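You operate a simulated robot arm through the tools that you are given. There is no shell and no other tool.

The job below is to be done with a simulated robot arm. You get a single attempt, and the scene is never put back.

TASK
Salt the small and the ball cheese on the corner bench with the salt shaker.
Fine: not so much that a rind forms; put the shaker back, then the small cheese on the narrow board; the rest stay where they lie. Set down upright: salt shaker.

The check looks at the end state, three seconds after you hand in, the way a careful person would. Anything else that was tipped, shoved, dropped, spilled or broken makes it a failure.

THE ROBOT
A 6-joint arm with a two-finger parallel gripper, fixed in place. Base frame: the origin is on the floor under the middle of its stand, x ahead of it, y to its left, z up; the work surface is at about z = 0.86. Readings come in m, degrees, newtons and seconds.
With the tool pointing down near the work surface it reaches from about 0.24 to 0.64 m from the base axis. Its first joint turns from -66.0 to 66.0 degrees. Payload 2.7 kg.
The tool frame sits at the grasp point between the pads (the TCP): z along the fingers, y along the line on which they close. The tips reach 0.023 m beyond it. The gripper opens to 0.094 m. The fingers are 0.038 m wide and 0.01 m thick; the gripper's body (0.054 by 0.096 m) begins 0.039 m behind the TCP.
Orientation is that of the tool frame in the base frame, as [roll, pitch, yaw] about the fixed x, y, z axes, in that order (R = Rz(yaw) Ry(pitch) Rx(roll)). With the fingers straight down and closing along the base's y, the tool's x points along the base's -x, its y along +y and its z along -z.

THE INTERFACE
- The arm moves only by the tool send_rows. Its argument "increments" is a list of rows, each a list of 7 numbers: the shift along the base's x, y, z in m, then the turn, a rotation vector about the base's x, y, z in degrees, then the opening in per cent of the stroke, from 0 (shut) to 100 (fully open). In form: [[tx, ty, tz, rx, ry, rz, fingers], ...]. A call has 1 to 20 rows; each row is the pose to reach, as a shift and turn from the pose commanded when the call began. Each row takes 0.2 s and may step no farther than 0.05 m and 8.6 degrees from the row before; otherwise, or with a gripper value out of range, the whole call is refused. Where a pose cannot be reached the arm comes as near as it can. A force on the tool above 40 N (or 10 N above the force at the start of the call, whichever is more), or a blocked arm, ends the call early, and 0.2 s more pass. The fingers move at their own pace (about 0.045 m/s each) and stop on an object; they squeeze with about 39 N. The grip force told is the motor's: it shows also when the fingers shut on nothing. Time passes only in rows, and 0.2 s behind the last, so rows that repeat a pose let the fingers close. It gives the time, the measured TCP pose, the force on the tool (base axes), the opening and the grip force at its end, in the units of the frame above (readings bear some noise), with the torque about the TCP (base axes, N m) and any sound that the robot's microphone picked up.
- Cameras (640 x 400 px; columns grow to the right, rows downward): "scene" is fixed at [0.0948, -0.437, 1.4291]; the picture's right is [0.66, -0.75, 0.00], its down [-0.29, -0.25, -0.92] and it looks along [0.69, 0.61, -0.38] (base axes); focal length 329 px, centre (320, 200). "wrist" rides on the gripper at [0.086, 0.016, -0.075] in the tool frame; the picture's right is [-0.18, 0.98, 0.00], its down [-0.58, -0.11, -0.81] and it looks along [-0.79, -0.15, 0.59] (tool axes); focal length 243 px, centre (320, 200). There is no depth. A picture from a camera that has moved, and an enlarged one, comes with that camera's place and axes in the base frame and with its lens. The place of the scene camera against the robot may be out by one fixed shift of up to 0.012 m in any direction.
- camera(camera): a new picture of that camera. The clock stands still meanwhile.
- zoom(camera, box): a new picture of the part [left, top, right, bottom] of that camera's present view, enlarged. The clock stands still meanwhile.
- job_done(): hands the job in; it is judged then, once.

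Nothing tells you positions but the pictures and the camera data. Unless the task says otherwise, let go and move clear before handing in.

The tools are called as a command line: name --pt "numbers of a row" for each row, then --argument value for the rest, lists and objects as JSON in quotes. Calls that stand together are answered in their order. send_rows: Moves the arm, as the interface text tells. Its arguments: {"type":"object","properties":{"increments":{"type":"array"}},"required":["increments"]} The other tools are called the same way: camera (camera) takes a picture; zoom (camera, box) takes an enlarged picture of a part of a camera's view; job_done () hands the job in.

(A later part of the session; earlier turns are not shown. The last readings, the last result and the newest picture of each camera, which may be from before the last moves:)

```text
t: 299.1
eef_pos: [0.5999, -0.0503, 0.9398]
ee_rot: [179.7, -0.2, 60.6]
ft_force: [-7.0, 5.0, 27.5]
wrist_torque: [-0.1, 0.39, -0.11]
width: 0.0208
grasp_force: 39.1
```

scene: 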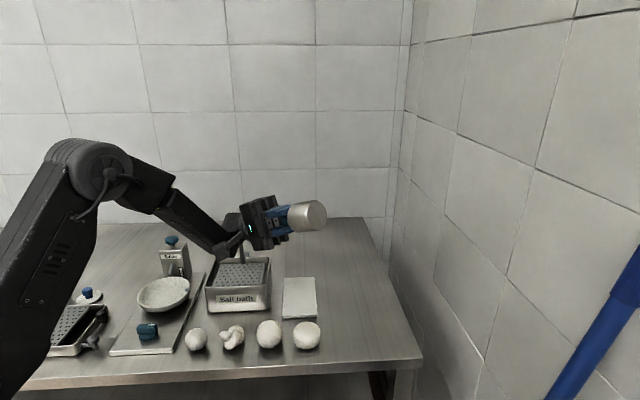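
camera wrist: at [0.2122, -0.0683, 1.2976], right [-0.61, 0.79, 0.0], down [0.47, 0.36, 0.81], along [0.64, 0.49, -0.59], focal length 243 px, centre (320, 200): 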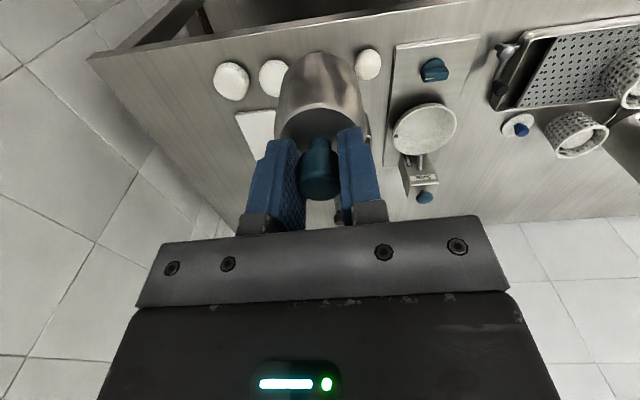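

That pressed a bit harder than needed (27 N) because the grip had slid a few millimetres on the knob. I'll relieve the pressure first and then release.

send_rows --pt "0 0 0.0015 0 0 0 0" --pt "0 0 0.0025 0 0 0 0"

send_rows --pt "0 0 0 0 0 0 40" --pt "0 0 0 0 0 0 70" --pt "0 0 0 0 0 0 100" --pt "0 0 0 0 0 0 100" --pt "0 0 0.01 0 0 0 100" --pt "0 0 0.03 0 0 0 100" --pt "0 0 0.06 0 0 0 100" --pt "0 0 0.1 0 0 0 100"

zoom --camera "scene" --box '[300, 265, 380, 325]'

camera --camera "wrist"

```text
t: 299.7
eef_pos: [0.6005, -0.0508, 0.9409]
ee_rot: [179.8, -0.3, 60.6]
ft_force: [5.2, 4.2, 16.2]
wrist_torque: [0.05, -0.37, 0.09]
width: 0.0207
grasp_force: 39.3
```

```text
t: 301.5
eef_pos: [0.597, -0.0507, 1.0383]
ee_rot: [179.9, -0.1, 60.5]
ft_force: [0.7, 0.6, 0.2]
wrist_torque: [0.02, -0.01, -0.03]
width: 0.094
grasp_force: 0.1
```

```text
6.67 times, centred on (340, 295) of scene
camera zoom: at [0.0948, -0.437, 1.4291], right [0.66, -0.75, 0.0], down [-0.29, -0.25, -0.92], along [0.69, 0.61, -0.38], focal length 2193 px, centre (187, -433)
```

zoom: 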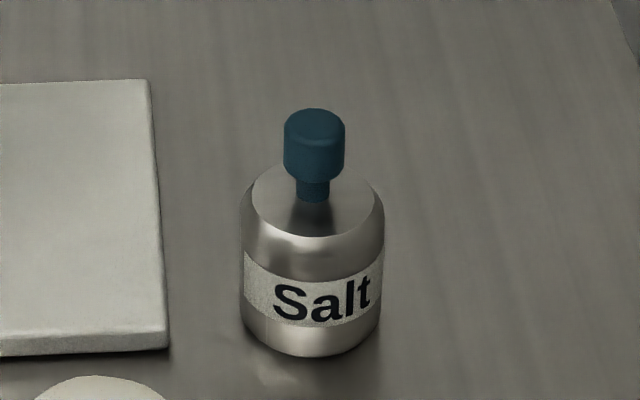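

```text
taken
camera wrist: at [0.6538, 0.0154, 1.1136], right [0.77, -0.64, 0.0], down [-0.38, -0.45, 0.81], along [-0.52, -0.62, -0.59], focal length 243 px, centre (320, 200)
```

wrist: 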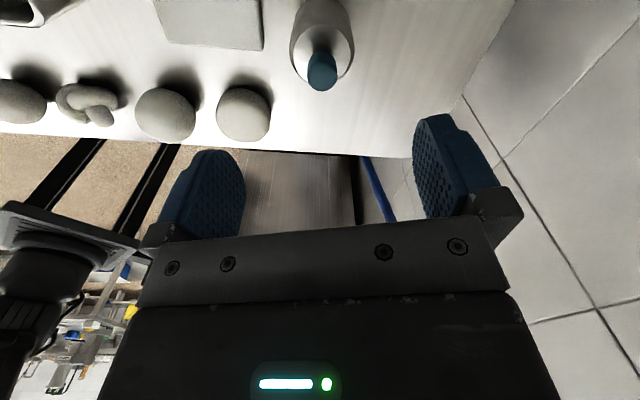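

The shaker is back upright in place. One idea fits everything so far: the cap may be a twist-lock that's still closed. When I turned it before, the body spun freely on the bench, so the test wasn't conclusive. I'll grip the knob, press down so friction holds the body, and then twist while watching the label and torque.

send_rows --pt "0.002 0 -0.02 0 0 0 100" --pt "0.003 0 -0.05 0 0 0 100" --pt "0.003 0 -0.08 0 0 0 90" --pt "0.003 0 -0.097 0 0 0 70" --pt "0.003 0 -0.0995 0 0 0 50" --pt "0.003 0 -0.0995 0 0 0 30" --pt "0.003 0 -0.0995 0 0 0 10" --pt "0.003 0 -0.0995 0 0 0 0" --pt "0.003 0 -0.0995 0 0 0 0"

send_rows --pt "0 0 -0.001 0 0 0 0" --pt "0 0 -0.002 0 0 0 0"

```text
t: 303.5
eef_pos: [0.6018, -0.0506, 0.9395]
ee_rot: [180.0, -0.1, 60.7]
ft_force: [0.3, -0.3, 0.2]
wrist_torque: [0.01, -0.02, 0.01]
width: 0.0211
grasp_force: 39.1
```

```text
t: 304.1
eef_pos: [0.6016, -0.0511, 0.94]
ee_rot: [179.8, -0.2, 60.6]
ft_force: [-4.2, 0.0, 9.9]
wrist_torque: [-0.08, 0.35, -0.01]
width: 0.0209
grasp_force: 38.8
```

send_rows --pt "0 0 -0.0015 0 0 0 0"

send_rows --pt "0 0 0 0 0 4 0" --pt "0 0 0 0 0 8 0" --pt "0 0 0 0 0 12 0" --pt "0 0 0 0 0 16 0" --pt "0 0 0 0 0 20 0"

zoom --camera "scene" --box '[300, 265, 380, 325]'

```text
t: 304.5
eef_pos: [0.6027, -0.0517, 0.94]
ee_rot: [179.7, -0.2, 60.5]
ft_force: [-9.1, 0.2, 25.2]
wrist_torque: [-0.23, 0.56, -0.07]
width: 0.0208
grasp_force: 39.5
```

```text
t: 305.7
eef_pos: [0.6044, -0.0505, 0.9409]
ee_rot: [179.6, -0.2, 80.6]
ft_force: [0.5, -1.2, 25.3]
wrist_torque: [-0.07, -0.07, -0.18]
width: 0.0208
grasp_force: 39.0
```

```text
6.67 times, centred on (340, 295) of scene
camera zoom: at [0.0943, -0.437, 1.4292], right [0.66, -0.75, 0.0], down [-0.29, -0.25, -0.92], along [0.69, 0.61, -0.38], focal length 2193 px, centre (187, -433)
```

zoom: 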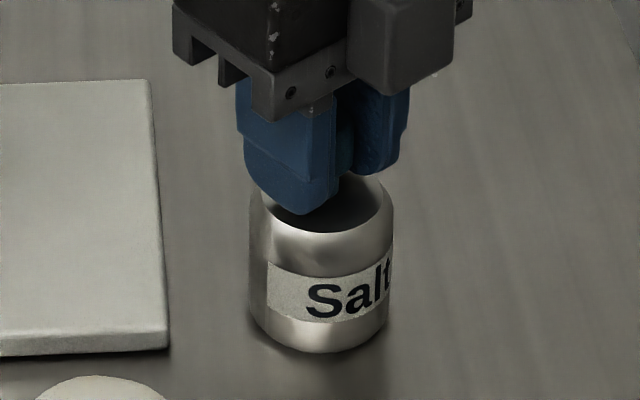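

The label moved with the knob again (torque only 0.18 N·m), so it's one rigid piece and no twist-lock. I'll turn it back, release, and set up the side grip for the two remaining inverted tests: rocking with the wrist, and strong sideways strokes.

send_rows --pt "0 0 0.002 0 0 0 0" --pt "-0.001 0 0.004 0 0 -5 0" --pt "-0.002 0 0.004 0 0 -10 0" --pt "-0.002 0 0.004 0 0 -15 0" --pt "-0.002 0 0.004 0 0 -20 0" --pt "-0.002 0 0.0025 0 0 -20 0"

zoom --camera "scene" --box '[300, 265, 380, 325]'

```text
t: 307.1
eef_pos: [0.5996, -0.0502, 0.9417]
ee_rot: [179.9, -0.1, 60.6]
ft_force: [-5.4, 5.3, 21.8]
wrist_torque: [0.33, 0.25, 0.04]
width: 0.021
grasp_force: 39.4
```

```text
6.67 times, centred on (340, 295) of scene
camera zoom: at [0.0942, -0.4368, 1.4292], right [0.66, -0.75, 0.0], down [-0.29, -0.25, -0.92], along [0.69, 0.61, -0.38], focal length 2193 px, centre (187, -433)
```

zoom: 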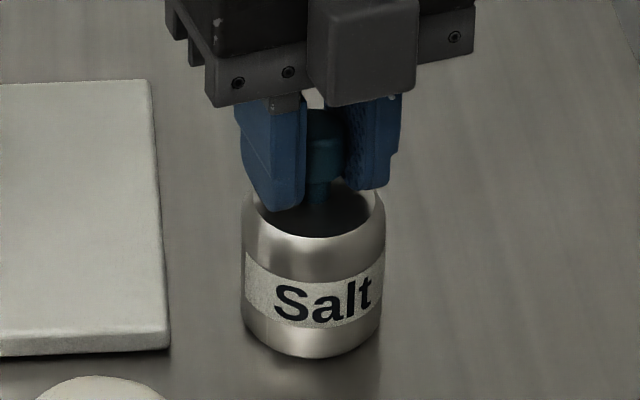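

send_rows --pt "0 0 0.001 0 0 0 0" --pt "0 0 0.0025 0 0 0 0"

send_rows --pt "0 0 0 0 0 0 30" --pt "0 0 0 0 0 0 50" --pt "0 0 0 0 0 0 80" --pt "0 0 0 0 0 0 100" --pt "0 0 0.01 0 0 0 100" --pt "0 0 0.03 0 0 0 100" --pt "0 0 0.06 0 0 0 100" --pt "0 0 0.1 0 0 0 100" --pt "-0.01 -0.02 0.14 0 0 2 100" --pt "-0.03 -0.05 0.16 0 0 4.4 100" --pt "-0.05 -0.08 0.17 0 0 4.4 100" --pt "-0.07 -0.11 0.17 0 0 4.4 100"

zoom --camera "scene" --box '[300, 265, 380, 325]'

```text
t: 307.7
eef_pos: [0.6003, -0.051, 0.9398]
ee_rot: [-179.9, -0.1, 60.6]
ft_force: [1.0, 3.2, 7.1]
wrist_torque: [0.15, -0.25, 0.08]
width: 0.0211
grasp_force: 38.2
```

```text
t: 310.3
eef_pos: [0.5306, -0.1599, 1.1107]
ee_rot: [-180.0, -0.1, 65.1]
ft_force: [-0.2, -0.8, -0.2]
wrist_torque: [-0.01, 0.01, -0.01]
width: 0.0942
grasp_force: 0.1
```

```text
6.67 times, centred on (340, 295) of scene
camera zoom: at [0.0949, -0.437, 1.4291], right [0.66, -0.75, 0.0], down [-0.29, -0.25, -0.92], along [0.69, 0.61, -0.38], focal length 2193 px, centre (187, -433)
```

zoom: 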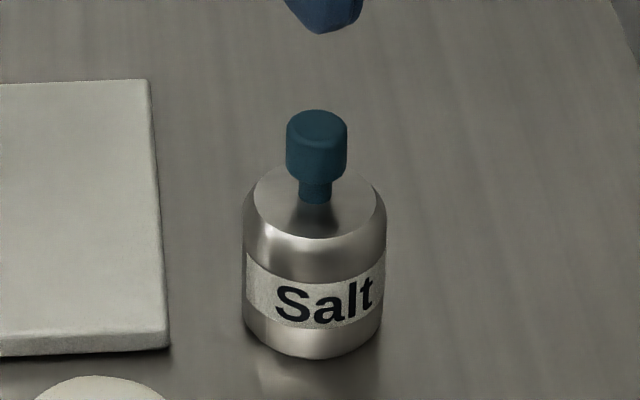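

The shaker is upright at its spot, within about 2 mm. I'm tilting the tool for the proven 25° side grasp.

send_rows --pt "0.002 0 -0.005 4.53 -2.11 0 100" --pt "0.004 0 -0.012 11.78 -5.49 0 100" --pt "0.006 0 -0.02 19.03 -8.87 0 90" --pt "0.008 0 -0.03 26.28 -12.26 0 80" --pt "0.01 0 -0.04 33.53 -15.64 0 70" --pt "0.012 0 -0.05 40.78 -19.02 0 70" --pt "0.015 0.002 -0.07 48.03 -22.4 0 70" --pt "0.018 0.006 -0.1 54.38 -25.36 0 70" --pt "0.022 0.01 -0.13 58.91 -27.47 0 70" --pt "0.0255 0.0152 -0.155 58.91 -27.47 0 70" --pt "0.0255 0.0152 -0.171 58.91 -27.47 0 70" --pt "0.0255 0.0152 -0.171 58.91 -27.47 0 70"

camera --camera "wrist"

```text
t: 312.9
eef_pos: [0.5556, -0.1461, 0.94]
ee_rot: [179.9, -65.1, 65.2]
ft_force: [0.6, 0.6, -0.4]
wrist_torque: [0.02, -0.03, -0.02]
width: 0.0658
grasp_force: 0.1
```

```text
taken
camera wrist: at [0.5575, -0.1815, 1.0503], right [0.86, -0.49, -0.17], down [-0.51, -0.84, -0.19], along [-0.05, 0.25, -0.97], focal length 243 px, centre (320, 200)
```

wrist: 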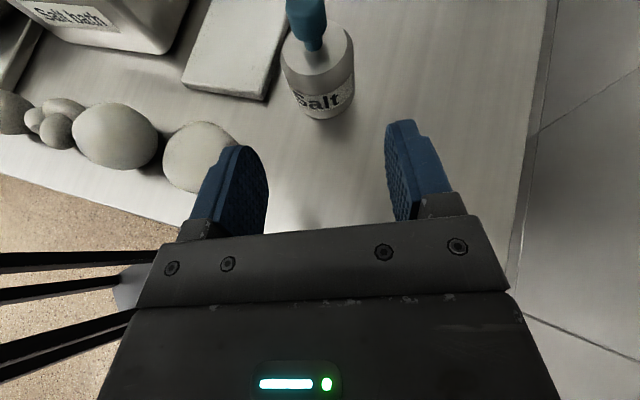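

Aligned. Advancing, closing and lifting as before.

send_rows --pt "0.0078 0.0168 -0.0085 0 0 0 70" --pt "0.0155 0.0335 -0.0171 0 0 0 70" --pt "0.0233 0.0502 -0.0256 0 0 0 70" --pt "0.031 0.067 -0.0342 0 0 0 70" --pt "0.0366 0.079 -0.0403 0 0 0 70" --pt "0.0405 0.0873 -0.0446 0 0 0 70" --pt "0.0425 0.0917 -0.0468 0 0 0 70" --pt "0.0425 0.0917 -0.0468 0 0 0 70" --pt "0.0425 0.0917 -0.0468 0 0 0 55" --pt "0.0425 0.0917 -0.0468 0 0 0 30" --pt "0.0425 0.0917 -0.0468 0 0 0 0" --pt "0.0425 0.0917 -0.0468 0 0 0 0"

camera --camera "wrist"

```text
t: 315.5
eef_pos: [0.5981, -0.0535, 0.8931]
ee_rot: [179.9, -65.1, 65.1]
ft_force: [0.1, 0.5, -0.1]
wrist_torque: [0.02, 0.0, 0.01]
width: 0.051
grasp_force: 39.4
```

```text
taken
camera wrist: at [0.6001, -0.0898, 1.0032], right [0.86, -0.49, -0.17], down [-0.51, -0.84, -0.19], along [-0.05, 0.25, -0.97], focal length 243 px, centre (320, 200)
```

wrist: 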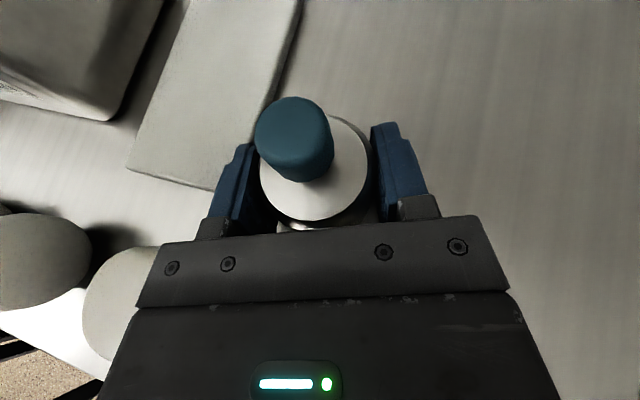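

Gripped. Lifting, carrying to the ball, and inverting.

send_rows --pt "0 0 0.005 0 0 0 0" --pt "0 0 0.02 0 0 0 0" --pt "0 0 0.045 0 0 0 0" --pt "0 0 0.075 0 0 0 0" --pt "-0.004 0.0015 0.105 0 0 0 0" --pt "-0.014 0.005 0.135 0 0 0 0" --pt "-0.03 0.011 0.16 0 0 0 0" --pt "-0.05 0.018 0.18 0 0 0 0" --pt "-0.072 0.026 0.195 0 0 0 0" --pt "-0.095 0.035 0.205 0 0 0 0" --pt "-0.118 0.043 0.21 0 0 0 0" --pt "-0.138 0.05 0.21 4.53 -2.11 0 0" --pt "-0.154 0.057 0.21 10.88 -5.07 0 0" --pt "-0.166 0.061 0.21 17.22 -8.03 0 0" --pt "-0.1715 0.063 0.21 22.66 -10.57 0 0" --pt "-0.1715 0.063 0.21 22.66 -10.57 0 0"

send_rows --pt "0.0019 -0.0009 0 -1.69 -3.63 0 0" --pt "0.0057 -0.0026 0 -5.07 -10.88 0 0" --pt "0.0093 -0.0043 0 -8.45 -18.13 0 0" --pt "0.0128 -0.006 0 -11.83 -25.38 0 0" --pt "0.016 -0.0075 0 -15.21 -32.63 0 0" --pt "0.0189 -0.0088 0 -18.59 -39.88 0 0" --pt "0.0214 -0.01 0 -21.98 -47.13 0 0" --pt "0.0236 -0.011 0 -25.36 -54.38 0 0" --pt "0.0252 -0.0118 0 -28.74 -61.63 0 0" --pt "0.0264 -0.0123 0 -32.12 -68.88 0 0" --pt "0.027 -0.0126 0 -35.5 -76.13 0 0" --pt "0.0272 -0.0127 0 -38.03 -81.57 0 0"

send_rows --pt "-0.0002 0.0001 0 -3.17 -6.8 0 0" --pt "-0.0009 0.0004 0 -6.34 -13.59 0 0" --pt "-0.0021 0.001 0 -9.51 -20.39 0 0" --pt "-0.0036 0.0017 0 -12.68 -27.19 0 0" --pt "-0.0056 0.0026 0 -15.85 -33.99 0 0" --pt "-0.008 0.0037 0 -19.02 -40.78 0 0" --pt "-0.0106 0.005 0 -22.19 -47.58 0 0" --pt "-0.0136 0.0064 0 -25.36 -54.38 0 0" --pt "-0.0168 0.0078 0 -28.53 -61.18 0 0" --pt "-0.0202 0.0094 0 -31.7 -67.97 0 0" --pt "-0.0236 0.011 0 -34.87 -74.77 0 0" --pt "-0.0272 0.0127 0 -38.03 -81.57 0 0"

zoom --camera "scene" --box '[240, 316, 334, 356]'

```text
t: 318.9
eef_pos: [0.4252, 0.0072, 1.1035]
ee_rot: [25.5, -89.7, -140.6]
ft_force: [0.2, 0.0, -1.4]
wrist_torque: [0.03, -0.01, 0.0]
width: 0.051
grasp_force: 39.1
```

```text
t: 321.5
eef_pos: [0.4548, -0.004, 1.1036]
ee_rot: [90.1, 0.2, 155.1]
ft_force: [-0.3, -0.1, -1.9]
wrist_torque: [-0.01, 0.02, -0.03]
width: 0.0512
grasp_force: 39.0
```

```text
t: 324.1
eef_pos: [0.4273, 0.0094, 1.1026]
ee_rot: [-109.7, 89.8, -44.7]
ft_force: [0.5, 0.3, -1.5]
wrist_torque: [-0.03, 0.01, 0.01]
width: 0.0511
grasp_force: 39.3
```

```text
6.81 times, centred on (287, 336) of scene
camera zoom: at [0.0948, -0.437, 1.4291], right [0.66, -0.75, 0.0], down [-0.29, -0.25, -0.92], along [0.69, 0.61, -0.38], focal length 2240 px, centre (545, -726)
```

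zoom: 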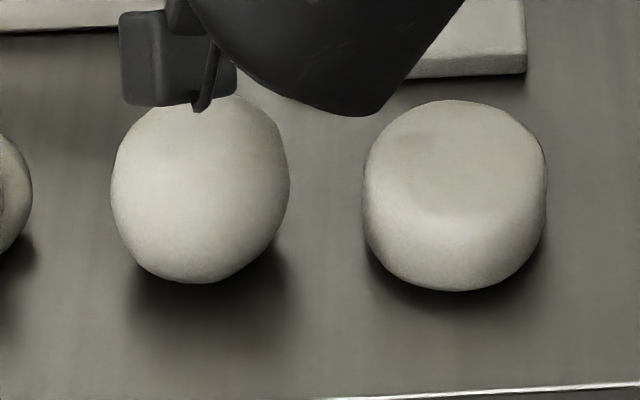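

Inverted over the ball. Now lowering, then rocking it with the wrist (roll and pitch) at the maximum rate.

send_rows --pt "0 0 -0.02 0 0 0 0" --pt "0 0 -0.05 0 0 0 0" --pt "0 0 -0.08 0 0 0 0" --pt "0 0 -0.0975 0 0 0 0" --pt "0 0 -0.0975 1.8 3.85 0 0" --pt "0 0 -0.0975 -1.8 -3.85 0 0" --pt "0 0 -0.0975 1.8 3.85 0 0" --pt "0 0 -0.0975 -1.8 -3.85 0 0" --pt "0 0 -0.0975 1.8 3.85 0 0" --pt "0 0 -0.0975 -1.8 -3.85 0 0" --pt "0 0 -0.0975 1.8 3.85 0 0" --pt "0 0 -0.0975 -1.8 -3.85 0 0" --pt "0 0 -0.0975 3.85 -1.8 0 0" --pt "0 0 -0.0975 -3.85 1.8 0 0" --pt "0 0 -0.0975 3.85 -1.8 0 0" --pt "0 0 -0.0975 -3.85 1.8 0 0" --pt "0 0 -0.0975 3.85 -1.8 0 0" --pt "0 0 -0.0975 -3.85 1.8 0 0" --pt "0 0 -0.0975 3.85 -1.8 0 0" --pt "0 0 -0.0975 0 0 0 0"

send_rows --pt "0 0 0.03 0 0 0 0" --pt "0 0 0.075 0 0 0 0" --pt "0 0 0.12 0 0 0 0" --pt "0 0 0.15 0 0 0 0"

zoom --camera "scene" --box '[240, 316, 334, 356]'

```text
t: 328.3
eef_pos: [0.4265, 0.0088, 1.0064]
ee_rot: [-126.7, 89.9, -61.9]
ft_force: [0.5, 0.4, -1.4]
wrist_torque: [-0.01, 0.03, 0.04]
width: 0.0513
grasp_force: 38.8
```

```text
t: 329.3
eef_pos: [0.4281, 0.0094, 1.1568]
ee_rot: [174.6, 90.0, -120.3]
ft_force: [-0.2, -0.1, -1.7]
wrist_torque: [-0.04, 0.03, 0.0]
width: 0.0509
grasp_force: 38.5
```

```text
6.81 times, centred on (287, 336) of scene
camera zoom: at [0.0948, -0.437, 1.4291], right [0.66, -0.75, 0.0], down [-0.29, -0.25, -0.92], along [0.69, 0.61, -0.38], focal length 2240 px, centre (545, -726)
```

zoom: 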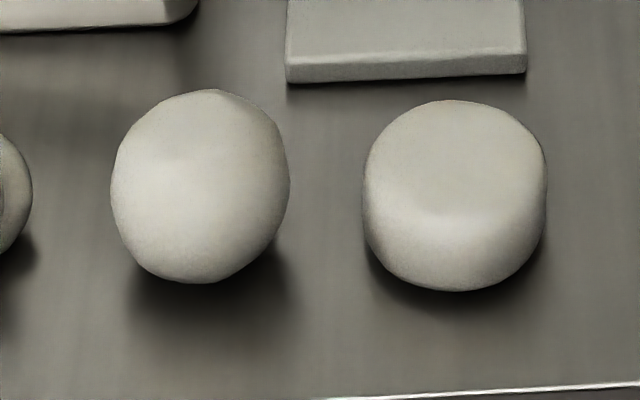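

Nothing from rocking. Now strong sideways strokes while inverted.

send_rows --pt "0 0 -0.04 0 0 0 0" --pt "0 0 -0.085 0 0 0 0" --pt "0 0 -0.13 0 0 0 0" --pt "0 0 -0.15 0 0 0 0" --pt "0.0215 -0.01 -0.15 0 0 0 0" --pt "-0.0215 0.01 -0.15 0 0 0 0" --pt "0.0215 -0.01 -0.15 0 0 0 0" --pt "-0.0215 0.01 -0.15 0 0 0 0" --pt "0.0215 -0.01 -0.15 0 0 0 0" --pt "-0.0215 0.01 -0.15 0 0 0 0" --pt "0.0215 -0.01 -0.15 0 0 0 0" --pt "-0.0215 0.01 -0.15 0 0 0 0" --pt "0 0 -0.15 0 0 0 0" --pt "0.009 0.019 -0.15 0 0 0 0" --pt "-0.009 -0.019 -0.15 0 0 0 0" --pt "0.009 0.019 -0.15 0 0 0 0" --pt "-0.009 -0.019 -0.15 0 0 0 0" --pt "0.009 0.019 -0.15 0 0 0 0" --pt "-0.009 -0.019 -0.15 0 0 0 0" --pt "0 0 -0.15 0 0 0 0"

send_rows --pt "0 0 0.03 0 0 0 0" --pt "0 0 0.075 0 0 0 0" --pt "0 0 0.12 0 0 0 0" --pt "0 0 0.15 0 0 0 0"

zoom --camera "scene" --box '[240, 316, 334, 356]'

camera --camera "scene"

```text
t: 333.5
eef_pos: [0.4253, 0.009, 1.0069]
ee_rot: [-132.8, 89.9, -67.6]
ft_force: [0.4, -0.2, -1.0]
wrist_torque: [-0.02, 0.01, -0.02]
width: 0.051
grasp_force: 39.0
```

```text
t: 334.5
eef_pos: [0.4254, 0.01, 1.1567]
ee_rot: [177.1, 90.0, -117.9]
ft_force: [0.4, 0.9, -1.6]
wrist_torque: [0.03, 0.0, -0.01]
width: 0.0511
grasp_force: 38.7
```

```text
6.81 times, centred on (287, 336) of scene
camera zoom: at [0.0948, -0.437, 1.4291], right [0.66, -0.75, 0.0], down [-0.29, -0.25, -0.92], along [0.69, 0.61, -0.38], focal length 2240 px, centre (545, -726)
```

zoom: 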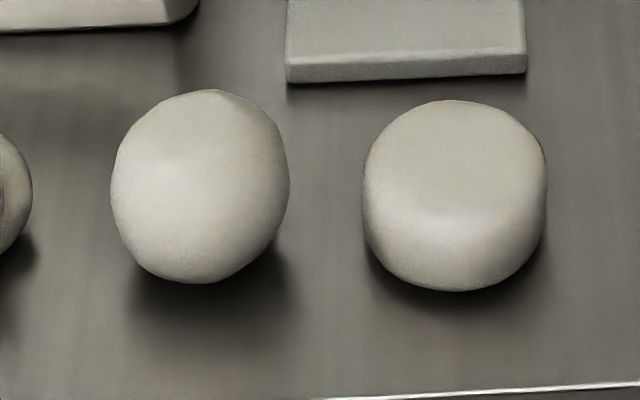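

```text
taken
```

scene: 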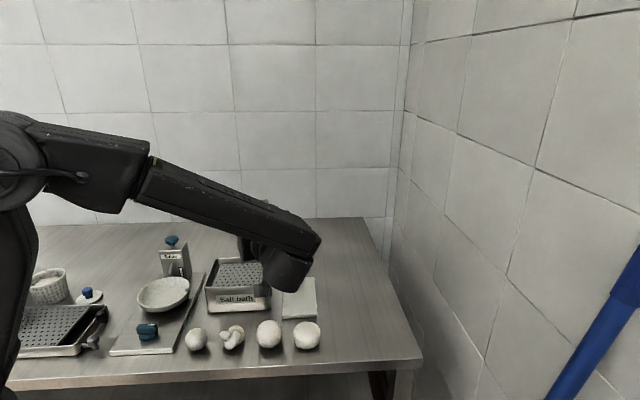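

Still no salt. There's a picture chart on the wall at the far left that I only glimpsed earlier, and its panels might show how the cheeses look at each salting stage, or how the shaker is used. I'll turn the wrist to get a proper look at it.

send_rows --pt "0 -0.005 0.005 0 0 5 0" --pt "0 -0.012 0.015 0 0 12 0" --pt "0 -0.02 0.025 0 0 20 0" --pt "0 -0.03 0.035 0 0 28 0" --pt "0 -0.04 0.045 0 0 36 0" --pt "0 -0.05 0.05 0 0 44 0" --pt "0 -0.05 0.05 0 0 52 0" --pt "0 -0.05 0.05 0 0 60 0"

send_rows --pt "0 0 0 -5.7 -4 0 0" --pt "0 0 0 -12.3 -8.6 0 0" --pt "0 0 0 -18.8 -13.2 0 0" --pt "0 0 0 -22.1 -15.5 0 0"

camera --camera "wrist"

```text
t: 336.3
eef_pos: [0.3775, 0.1309, 1.1132]
ee_rot: [-176.3, 87.3, -54.7]
ft_force: [0.1, -0.3, -1.1]
wrist_torque: [-0.02, -0.01, 0.04]
width: 0.0511
grasp_force: 39.3
out of reach, approached as far as the arm can: row 5, 6, 7, 8
```

```text
t: 337.3
eef_pos: [0.3808, 0.1333, 1.109]
ee_rot: [-176.6, 60.3, -54.9]
ft_force: [0.2, 0.1, -1.3]
wrist_torque: [0.02, 0.02, 0.01]
width: 0.0511
grasp_force: 39.0
```

```text
taken
camera wrist: at [0.4248, 0.0318, 1.0714], right [-0.89, -0.45, 0.13], down [0.29, -0.31, 0.91], along [-0.37, 0.84, 0.4], focal length 243 px, centre (320, 200)
```

wrist: 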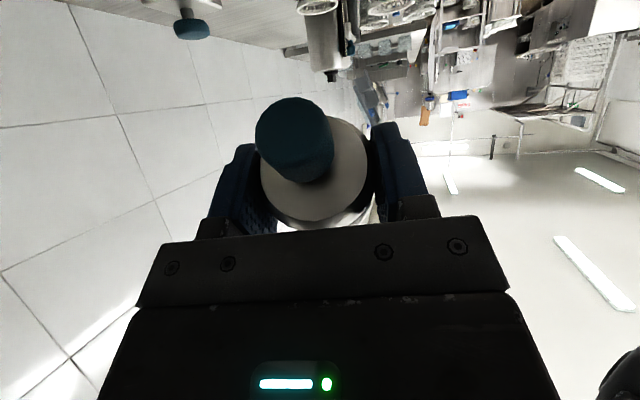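

The chart is hidden behind the gripper from here, so I'll turn back about 25° to clear it.

send_rows --pt "0 0 0 0 0 -6 0" --pt "0 0 0 0 0 -14 0" --pt "0 0 0 0 0 -22 0" --pt "0 0 0 0 0 -27 0"

camera --camera "wrist"

```text
t: 338.3
eef_pos: [0.3818, 0.1318, 1.1098]
ee_rot: [-176.5, 60.3, -82.1]
ft_force: [-0.2, 0.4, -1.2]
wrist_torque: [-0.02, 0.03, 0.01]
width: 0.0511
grasp_force: 38.7
```

```text
taken
camera wrist: at [0.3754, 0.0227, 1.0707], right [-0.99, 0.01, 0.13], down [0.12, -0.41, 0.91], along [0.06, 0.91, 0.4], focal length 243 px, centre (320, 200)
```

wrist: 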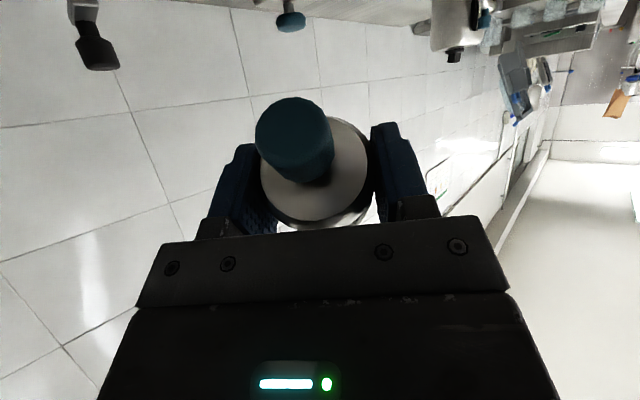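

zoom --camera "wrist" --box '[405, 140, 485, 205]'

zoom --camera "wrist" --box '[400, 0, 640, 140]'

```text
6.15 times, centred on (445, 172) of wrist
camera zoom: at [0.3754, 0.0227, 1.0707], right [-0.99, 0.01, 0.13], down [0.12, -0.41, 0.91], along [0.06, 0.91, 0.4], focal length 1493 px, centre (-449, 369)
```

zoom: 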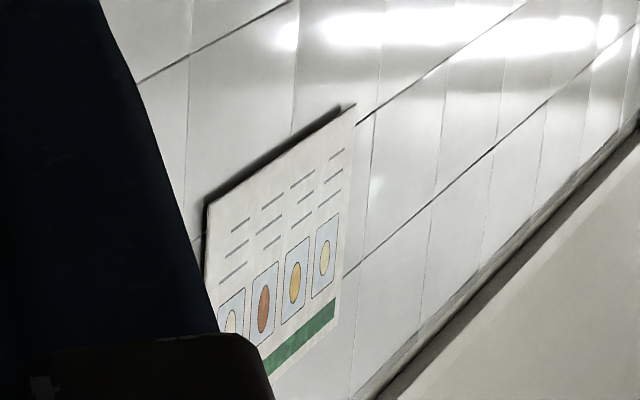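

```text
2.67 times, centred on (520, 70) of wrist
camera zoom: at [0.3754, 0.0227, 1.0707], right [-0.99, 0.01, 0.13], down [0.12, -0.41, 0.91], along [0.06, 0.91, 0.4], focal length 647 px, centre (-213, 547)
```

zoom: 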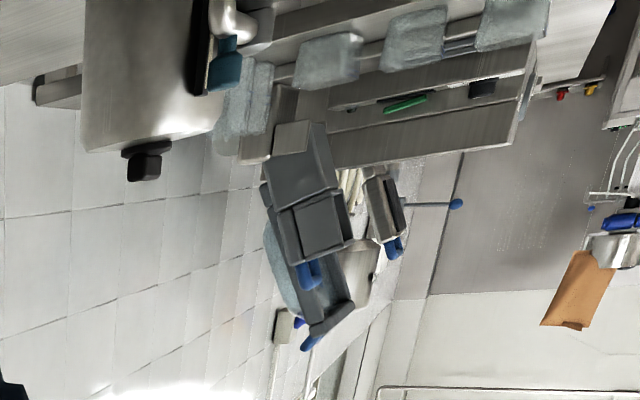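

The chart is only decorative colour panels. I'll return to the inverted pose over the ball, step by step, and then roll upright so I can go back to the knob grip.

send_rows --pt "0 0 0 0 0 6 0" --pt "0 0 0 0 0 14 0" --pt "0 0 0 0 0 22 0" --pt "0 0 0 0 0 27 0"

send_rows --pt "0 0 0 5.7 4 0 0" --pt "0 0 0 12.3 8.6 0 0" --pt "0 0 0 18.8 13.2 0 0" --pt "0 0 0 22.1 15.5 0 0"

send_rows --pt "0.004 -0.01 0.01 0 0 -5 0" --pt "0.01 -0.026 0.02 0 0 -13 0" --pt "0.017 -0.045 0.03 0 0 -21 0" --pt "0.024 -0.064 0.04 0 0 -29 0" --pt "0.031 -0.083 0.05 0 0 -37 0" --pt "0.037 -0.1 0.05 0 0 -45 0" --pt "0.042 -0.114 0.05 0 0 -52 0" --pt "0.045 -0.1225 0.05 0 0 -56.6 0"

```text
t: 339.3
eef_pos: [0.3821, 0.1314, 1.1086]
ee_rot: [-176.6, 60.4, -55.0]
ft_force: [-0.5, 0.3, -1.1]
wrist_torque: [-0.03, 0.04, -0.02]
width: 0.0509
grasp_force: 39.1
```

```text
t: 340.3
eef_pos: [0.3813, 0.132, 1.1089]
ee_rot: [-176.5, 87.4, -54.9]
ft_force: [-0.1, -0.6, -1.7]
wrist_torque: [-0.01, 0.01, 0.02]
width: 0.0512
grasp_force: 39.1
```

```text
t: 342.1
eef_pos: [0.426, 0.01, 1.1586]
ee_rot: [-177.0, 87.4, -112.2]
ft_force: [0.0, -1.0, -0.9]
wrist_torque: [0.01, -0.01, -0.03]
width: 0.0514
grasp_force: 39.1
```

send_rows --pt "0 0 0 2.36 -1.1 0 0"

send_rows --pt "0.003 -0.0014 0 2.54 5.44 0 0" --pt "0.0067 -0.0031 0 5.92 12.69 0 0" --pt "0.0102 -0.0048 0 9.3 19.94 0 0" --pt "0.0136 -0.0064 0 12.68 27.19 0 0" --pt "0.0167 -0.0078 0 16.06 34.44 0 0" --pt "0.0195 -0.0091 0 19.44 41.69 0 0" --pt "0.0219 -0.0102 0 22.82 48.94 0 0" --pt "0.0239 -0.0112 0 26.2 56.19 0 0" --pt "0.0255 -0.0119 0 29.58 63.44 0 0" --pt "0.0266 -0.0124 0 32.96 70.69 0 0" --pt "0.0272 -0.0127 0 36.34 77.94 0 0" --pt "0.0272 -0.0127 0 38.03 81.57 0 0"

send_rows --pt "0.01 -0.004 0 2.54 5.44 0 0" --pt "0.022 -0.008 0 5.92 12.69 0 0" --pt "0.034 -0.012 -0.005 9.3 19.94 0 0" --pt "0.046 -0.016 -0.01 12.68 27.19 0 0" --pt "0.058 -0.021 -0.015 16.06 34.44 0 0" --pt "0.07 -0.026 -0.02 19.44 41.69 0 0" --pt "0.082 -0.03 -0.025 22.82 48.94 0 0" --pt "0.094 -0.034 -0.03 26.2 56.19 0 0" --pt "0.106 -0.038 -0.035 29.58 63.44 0 0" --pt "0.118 -0.042 -0.04 32.96 70.69 0 0" --pt "0.13 -0.046 -0.045 36.34 77.94 0 0" --pt "0.14 -0.05 -0.05 38.03 81.57 0 0"

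send_rows --pt "0.002 -0.001 0 -4.53 2.11 0 0" --pt "0.004 -0.001 0 -11.33 5.28 0 0" --pt "0.005 -0.001 0 -18.13 8.45 0 0" --pt "0.005 -0.001 0 -22.66 10.57 0 0" --pt "0.005 -0.001 0 -22.66 10.57 0 0"

camera --camera "wrist"

```text
t: 342.5
eef_pos: [0.4267, 0.0087, 1.1608]
ee_rot: [-99.4, 89.9, -34.6]
ft_force: [0.4, 0.7, -2.5]
wrist_torque: [0.0, -0.01, 0.01]
width: 0.0511
grasp_force: 39.6
```

```text
t: 345.1
eef_pos: [0.453, -0.0025, 1.1598]
ee_rot: [90.0, 0.0, 155.0]
ft_force: [0.8, 0.3, -1.6]
wrist_torque: [0.01, 0.01, -0.02]
width: 0.051
grasp_force: 38.6
```

```text
t: 347.7
eef_pos: [0.5952, -0.0532, 1.1091]
ee_rot: [-121.9, -89.9, 6.9]
ft_force: [-0.4, 0.7, -0.4]
wrist_torque: [-0.02, 0.03, -0.02]
width: 0.051
grasp_force: 38.7
```

```text
t: 348.9
eef_pos: [0.5978, -0.0534, 1.1089]
ee_rot: [179.8, -64.9, 65.2]
ft_force: [-0.2, 0.2, -1.6]
wrist_torque: [0.01, 0.0, 0.02]
width: 0.051
grasp_force: 39.2
```

```text
taken
camera wrist: at [0.5998, -0.0897, 1.2196], right [0.86, -0.49, -0.17], down [-0.51, -0.84, -0.19], along [-0.05, 0.24, -0.97], focal length 243 px, centre (320, 200)
```

wrist: 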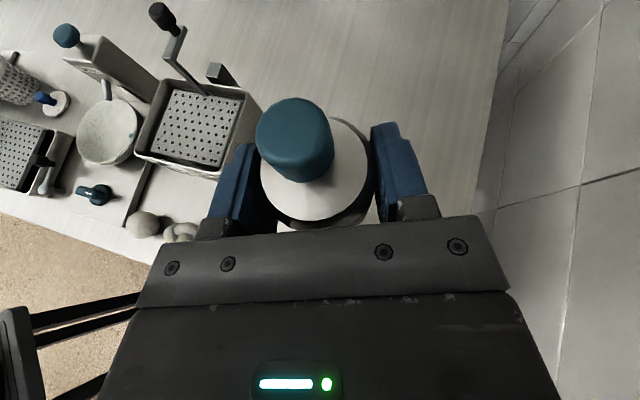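

I'm upright above the shaker's spot. I'll set it down there.

send_rows --pt "0 0 -0.01 0 0 0 0" --pt "0 0 -0.035 0 0 0 0" --pt "0 0 -0.07 0 0 0 0" --pt "0 0 -0.105 0 0 0 0" --pt "0 0 -0.14 0 0 0 0" --pt "0 0 -0.17 0 0 0 0" --pt "0 0 -0.192 0 0 0 0" --pt "0 0 -0.205 0 0 0 0" --pt "0 0 -0.211 0 0 0 0" --pt "0 0 -0.213 0 0 0 0" --pt "0 0 -0.213 0 0 0 0"

send_rows --pt "0 0 -0.001 0 0 0 0" --pt "0 0 -0.0015 0 0 0 0"

```text
t: 351.3
eef_pos: [0.5989, -0.0541, 0.8953]
ee_rot: [179.7, -65.1, 65.3]
ft_force: [0.2, -0.6, -1.0]
wrist_torque: [0.0, -0.01, 0.0]
width: 0.051
grasp_force: 38.9
```

```text
t: 351.9
eef_pos: [0.5978, -0.0553, 0.8943]
ee_rot: [179.7, -65.0, 65.3]
ft_force: [-1.0, 0.2, -1.2]
wrist_torque: [0.0, -0.03, -0.01]
width: 0.0511
grasp_force: 38.9
```

send_rows --pt "0 0 -0.0012 0 0 0 0"

send_rows --pt "0 0 -0.0008 0 0 0 0"

```text
t: 352.3
eef_pos: [0.5997, -0.0545, 0.8938]
ee_rot: [179.7, -65.2, 65.5]
ft_force: [-0.8, 0.6, 3.2]
wrist_torque: [0.09, 0.09, 0.05]
width: 0.0509
grasp_force: 38.7
```

```text
t: 352.7
eef_pos: [0.5991, -0.055, 0.8938]
ee_rot: [179.5, -65.1, 65.5]
ft_force: [-4.2, -2.1, 11.3]
wrist_torque: [0.22, 0.27, 0.1]
width: 0.0511
grasp_force: 39.3
```

send_rows --pt "0 0 0.0008 0 0 0 58" --pt "0 0 0.0008 0 0 0 64" --pt "0 0 0.0008 0 0 0 70" --pt "0 0 0.0008 0 0 0 70" --pt "-0.0038 -0.0082 0.0042 0 0 0 70" --pt "-0.0115 -0.0246 0.0127 0 0 0 70" --pt "-0.0191 -0.0411 0.0211 0 0 0 70" --pt "-0.0268 -0.0575 0.0296 0 0 0 70" --pt "-0.0344 -0.0739 0.038 0 0 0 70" --pt "-0.0421 -0.0904 0.0465 0 0 0 70" --pt "-0.0421 -0.0904 0.09 0 0 0 100" --pt "-0.0421 -0.0904 0.135 0 0 0 100"

send_rows --pt "0 0 0.02 -4.53 2.11 0 100" --pt "0 0 0.04 -11.78 5.49 0 100" --pt "0 0 0.05 -19.03 8.87 0 100" --pt "0.005 0.01 0.05 -26.28 12.26 0 100" --pt "0.012 0.025 0.05 -33.53 15.64 0 100" --pt "0.02 0.04 0.05 -40.78 19.02 0 100" --pt "0.028 0.058 0.05 -48.03 22.4 0 100" --pt "0.036 0.075 0.05 -54.38 25.36 0 100" --pt "0.041 0.086 0.05 -58.91 27.47 0 100" --pt "0.0435 0.094 0.05 -58.91 27.47 0 100" --pt "0.0435 0.094 0.01 -58.91 27.47 0 100" --pt "0.0435 0.094 -0.03 -58.91 27.47 0 100" --pt "0.0435 0.094 -0.03 -58.91 27.47 0 100"

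camera --camera "wrist"

zoom --camera "scene" --box '[300, 265, 380, 325]'

```text
t: 355.3
eef_pos: [0.5573, -0.1442, 1.0269]
ee_rot: [179.8, -64.9, 65.2]
ft_force: [-0.1, -0.6, 0.0]
wrist_torque: [-0.01, 0.03, -0.02]
width: 0.0938
grasp_force: 0.0
```

```text
t: 358.1
eef_pos: [0.6002, -0.0517, 0.9974]
ee_rot: [-180.0, 0.0, 65.1]
ft_force: [-0.4, -1.0, -0.2]
wrist_torque: [0.01, 0.03, 0.0]
width: 0.0942
grasp_force: 0.1
```

```text
taken
camera wrist: at [0.6518, 0.019, 1.072], right [0.81, -0.58, 0.0], down [-0.34, -0.48, 0.81], along [-0.47, -0.66, -0.59], focal length 243 px, centre (320, 200)
```

wrist: 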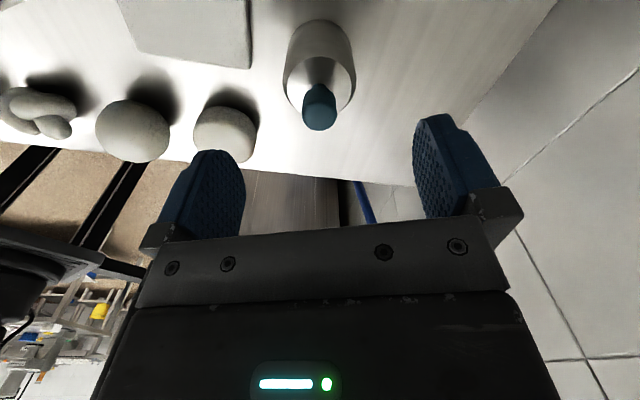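

```text
6.67 times, centred on (340, 295) of scene
camera zoom: at [0.0948, -0.437, 1.4291], right [0.66, -0.75, 0.0], down [-0.29, -0.25, -0.92], along [0.69, 0.61, -0.38], focal length 2193 px, centre (187, -433)
```

zoom: 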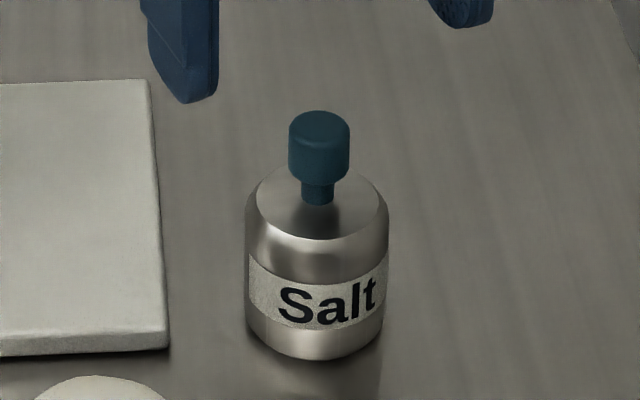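

The shaker is standing in place. I'll regrip the knob and do one long uninterrupted run over the ball: ten full vertical strokes, then ten sideways cycles.

send_rows --pt "0 0 -0.02 0 0 0 100" --pt "0 0 -0.04 0 0 0 100" --pt "0 0 -0.055 0 0 0 80" --pt "0 0 -0.0585 0 0 0 60" --pt "0 0 -0.0585 0 0 0 40" --pt "0 0 -0.0585 0 0 0 20" --pt "0 0 -0.0585 0 0 0 0" --pt "0 0 -0.0585 0 0 0 0" --pt "0 0 -0.0585 0 0 0 0"

send_rows --pt "0 0 0.004 0 0 0 0" --pt "0 0 0.015 0 0 0 0" --pt "0 0 0.032 0 0 0 0" --pt "0 0 0.052 0 0 0 0" --pt "-0.006 0.0017 0.072 0 0 0 0" --pt "-0.018 0.0051 0.088 0 0 0 0" --pt "-0.036 0.0103 0.097 0 0 0 0" --pt "-0.057 0.0162 0.1 0 0 0 0" --pt "-0.079 0.0225 0.1 0 0 0 0" --pt "-0.101 0.0288 0.1 0 0 0 0" --pt "-0.123 0.035 0.1 0 0 0 0" --pt "-0.143 0.0407 0.1 0 0 0 0" --pt "-0.159 0.0455 0.1 0 0 0 0" --pt "-0.17 0.0492 0.1 0 0 0 0" --pt "-0.1768 0.0515 0.1 0 0 0 0" --pt "-0.1768 0.0515 0.1 0 0 0 0"

zoom --camera "wrist" --box '[80, 0, 480, 120]'

zoom --camera "scene" --box '[180, 240, 360, 365]'

```text
t: 360.1
eef_pos: [0.6003, -0.0501, 0.9384]
ee_rot: [180.0, 0.0, 65.1]
ft_force: [-0.1, 0.8, -0.2]
wrist_torque: [-0.02, -0.02, -0.03]
width: 0.0207
grasp_force: 39.1
```

```text
t: 363.5
eef_pos: [0.4235, 0.0011, 1.0393]
ee_rot: [180.0, 0.0, 65.0]
ft_force: [-0.1, -0.9, -1.0]
wrist_torque: [0.02, 0.0, 0.0]
width: 0.0207
grasp_force: 38.9
```

```text
1.60 times, centred on (280, 60) of wrist
camera zoom: at [0.4751, 0.0713, 1.114], right [0.81, -0.58, 0.0], down [-0.34, -0.48, 0.81], along [-0.47, -0.66, -0.59], focal length 388 px, centre (384, 424)
```

zoom: 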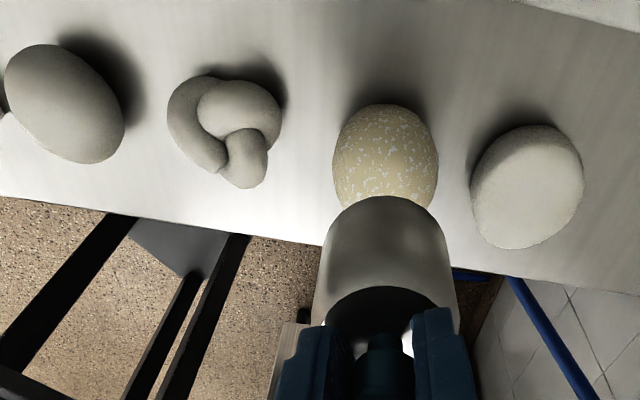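

```text
3.20 times, centred on (270, 302) of scene
camera zoom: at [0.0948, -0.437, 1.4291], right [0.66, -0.75, 0.0], down [-0.29, -0.25, -0.92], along [0.69, 0.61, -0.38], focal length 1053 px, centre (480, -128)
```

zoom: 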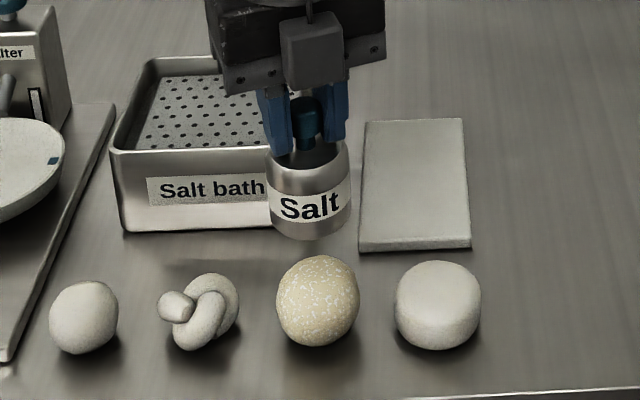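

The ball has suddenly changed: it's now pale yellow with white salt specks. Salt must have been accumulating unseen and has just become visible. I'll look closely before moving anything.

zoom --camera "scene" --box '[240, 305, 330, 360]'

zoom --camera "scene" --box '[252, 316, 286, 352]'

zoom --camera "scene" --box '[180, 305, 330, 365]'

zoom --camera "wrist" --box '[260, 0, 380, 75]'

```text
7.11 times, centred on (285, 332) of scene
camera zoom: at [0.0948, -0.437, 1.4291], right [0.66, -0.75, 0.0], down [-0.29, -0.25, -0.92], along [0.69, 0.61, -0.38], focal length 2339 px, centre (569, -742)
```

zoom: 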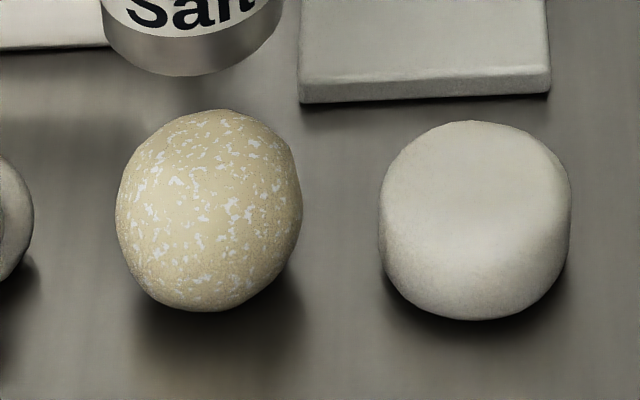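

```text
11.11 times, centred on (269, 334) of scene
camera zoom: at [0.0948, -0.437, 1.4291], right [0.66, -0.75, 0.0], down [-0.29, -0.25, -0.92], along [0.69, 0.61, -0.38], focal length 3655 px, centre (887, -1289)
```

zoom: 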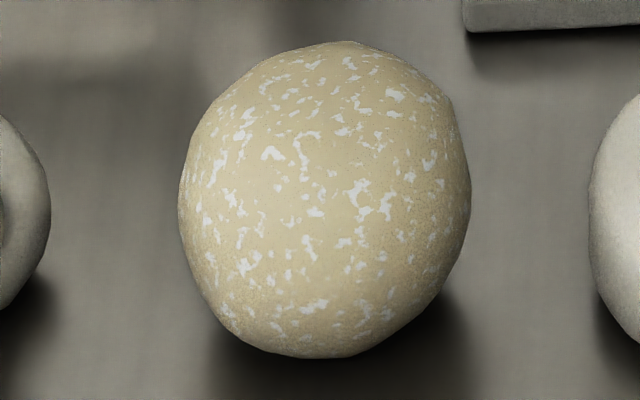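

```text
4.27 times, centred on (255, 335) of scene
camera zoom: at [0.0948, -0.437, 1.4291], right [0.66, -0.75, 0.0], down [-0.29, -0.25, -0.92], along [0.69, 0.61, -0.38], focal length 1403 px, centre (597, -376)
```

zoom: 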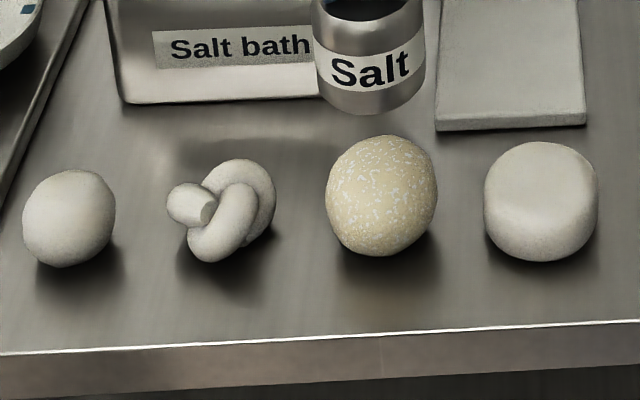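

```text
5.33 times, centred on (320, 38) of wrist
camera zoom: at [0.4751, 0.0713, 1.114], right [0.81, -0.58, 0.0], down [-0.34, -0.48, 0.81], along [-0.47, -0.66, -0.59], focal length 1294 px, centre (320, 1067)
```

zoom: 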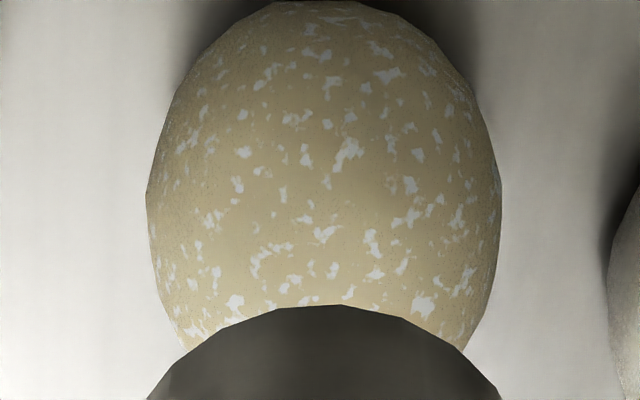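

The ball now has a tan tint with white salt flecks. I must avoid adding more, so I'll move the shaker gently off along the path it came by and then watch whether the ball's look stays stable.

send_rows --pt "0.007 -0.002 0.005 0 0 0 0" --pt "0.022 -0.0064 0.012 0 0 0 0" --pt "0.044 -0.0128 0.02 0 0 0 0" --pt "0.068 -0.0198 0.025 0 0 0 0" --pt "0.09 -0.0262 0.025 0 0 0 0" --pt "0.106 -0.031 0.025 0 0 0 0" --pt "0.114 -0.033 0.025 0 0 0 0"

zoom --camera "scene" --box '[180, 240, 380, 365]'

zoom --camera "scene" --box '[252, 316, 286, 352]'

camera --camera "wrist"

```text
t: 365.1
eef_pos: [0.538, -0.0326, 1.0638]
ee_rot: [-180.0, -0.1, 65.1]
ft_force: [0.3, 0.2, -1.4]
wrist_torque: [0.0, 0.01, -0.03]
width: 0.021
grasp_force: 39.1
```

```text
3.20 times, centred on (280, 302) of scene
camera zoom: at [0.0949, -0.437, 1.4291], right [0.66, -0.75, 0.0], down [-0.29, -0.25, -0.92], along [0.69, 0.61, -0.38], focal length 1053 px, centre (448, -128)
```

zoom: 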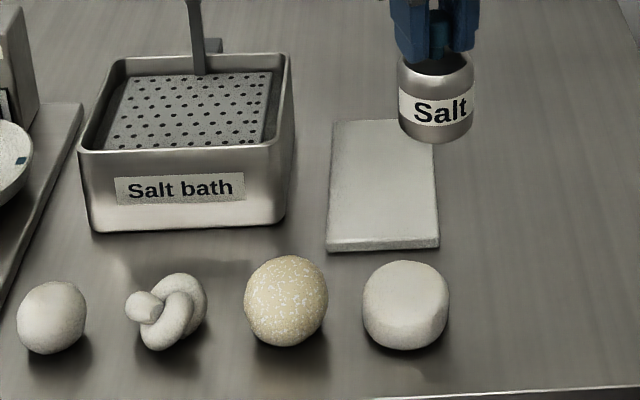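

```text
11.11 times, centred on (269, 334) of scene
camera zoom: at [0.0949, -0.437, 1.4291], right [0.66, -0.75, 0.0], down [-0.29, -0.25, -0.92], along [0.69, 0.61, -0.38], focal length 3655 px, centre (887, -1289)
```

zoom: 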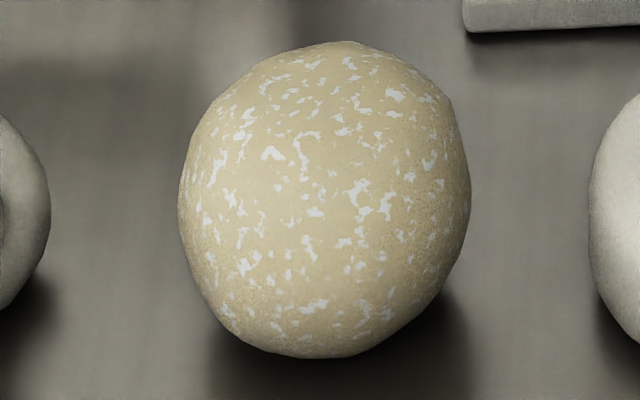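

```text
taken
camera wrist: at [0.5886, 0.0378, 1.139], right [0.81, -0.58, 0.0], down [-0.34, -0.48, 0.81], along [-0.47, -0.66, -0.59], focal length 243 px, centre (320, 200)
```

wrist: 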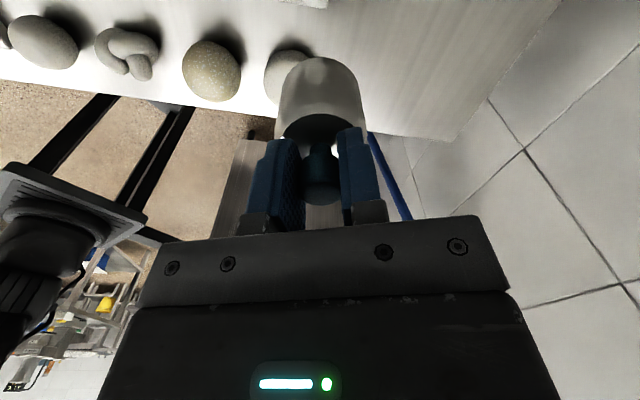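

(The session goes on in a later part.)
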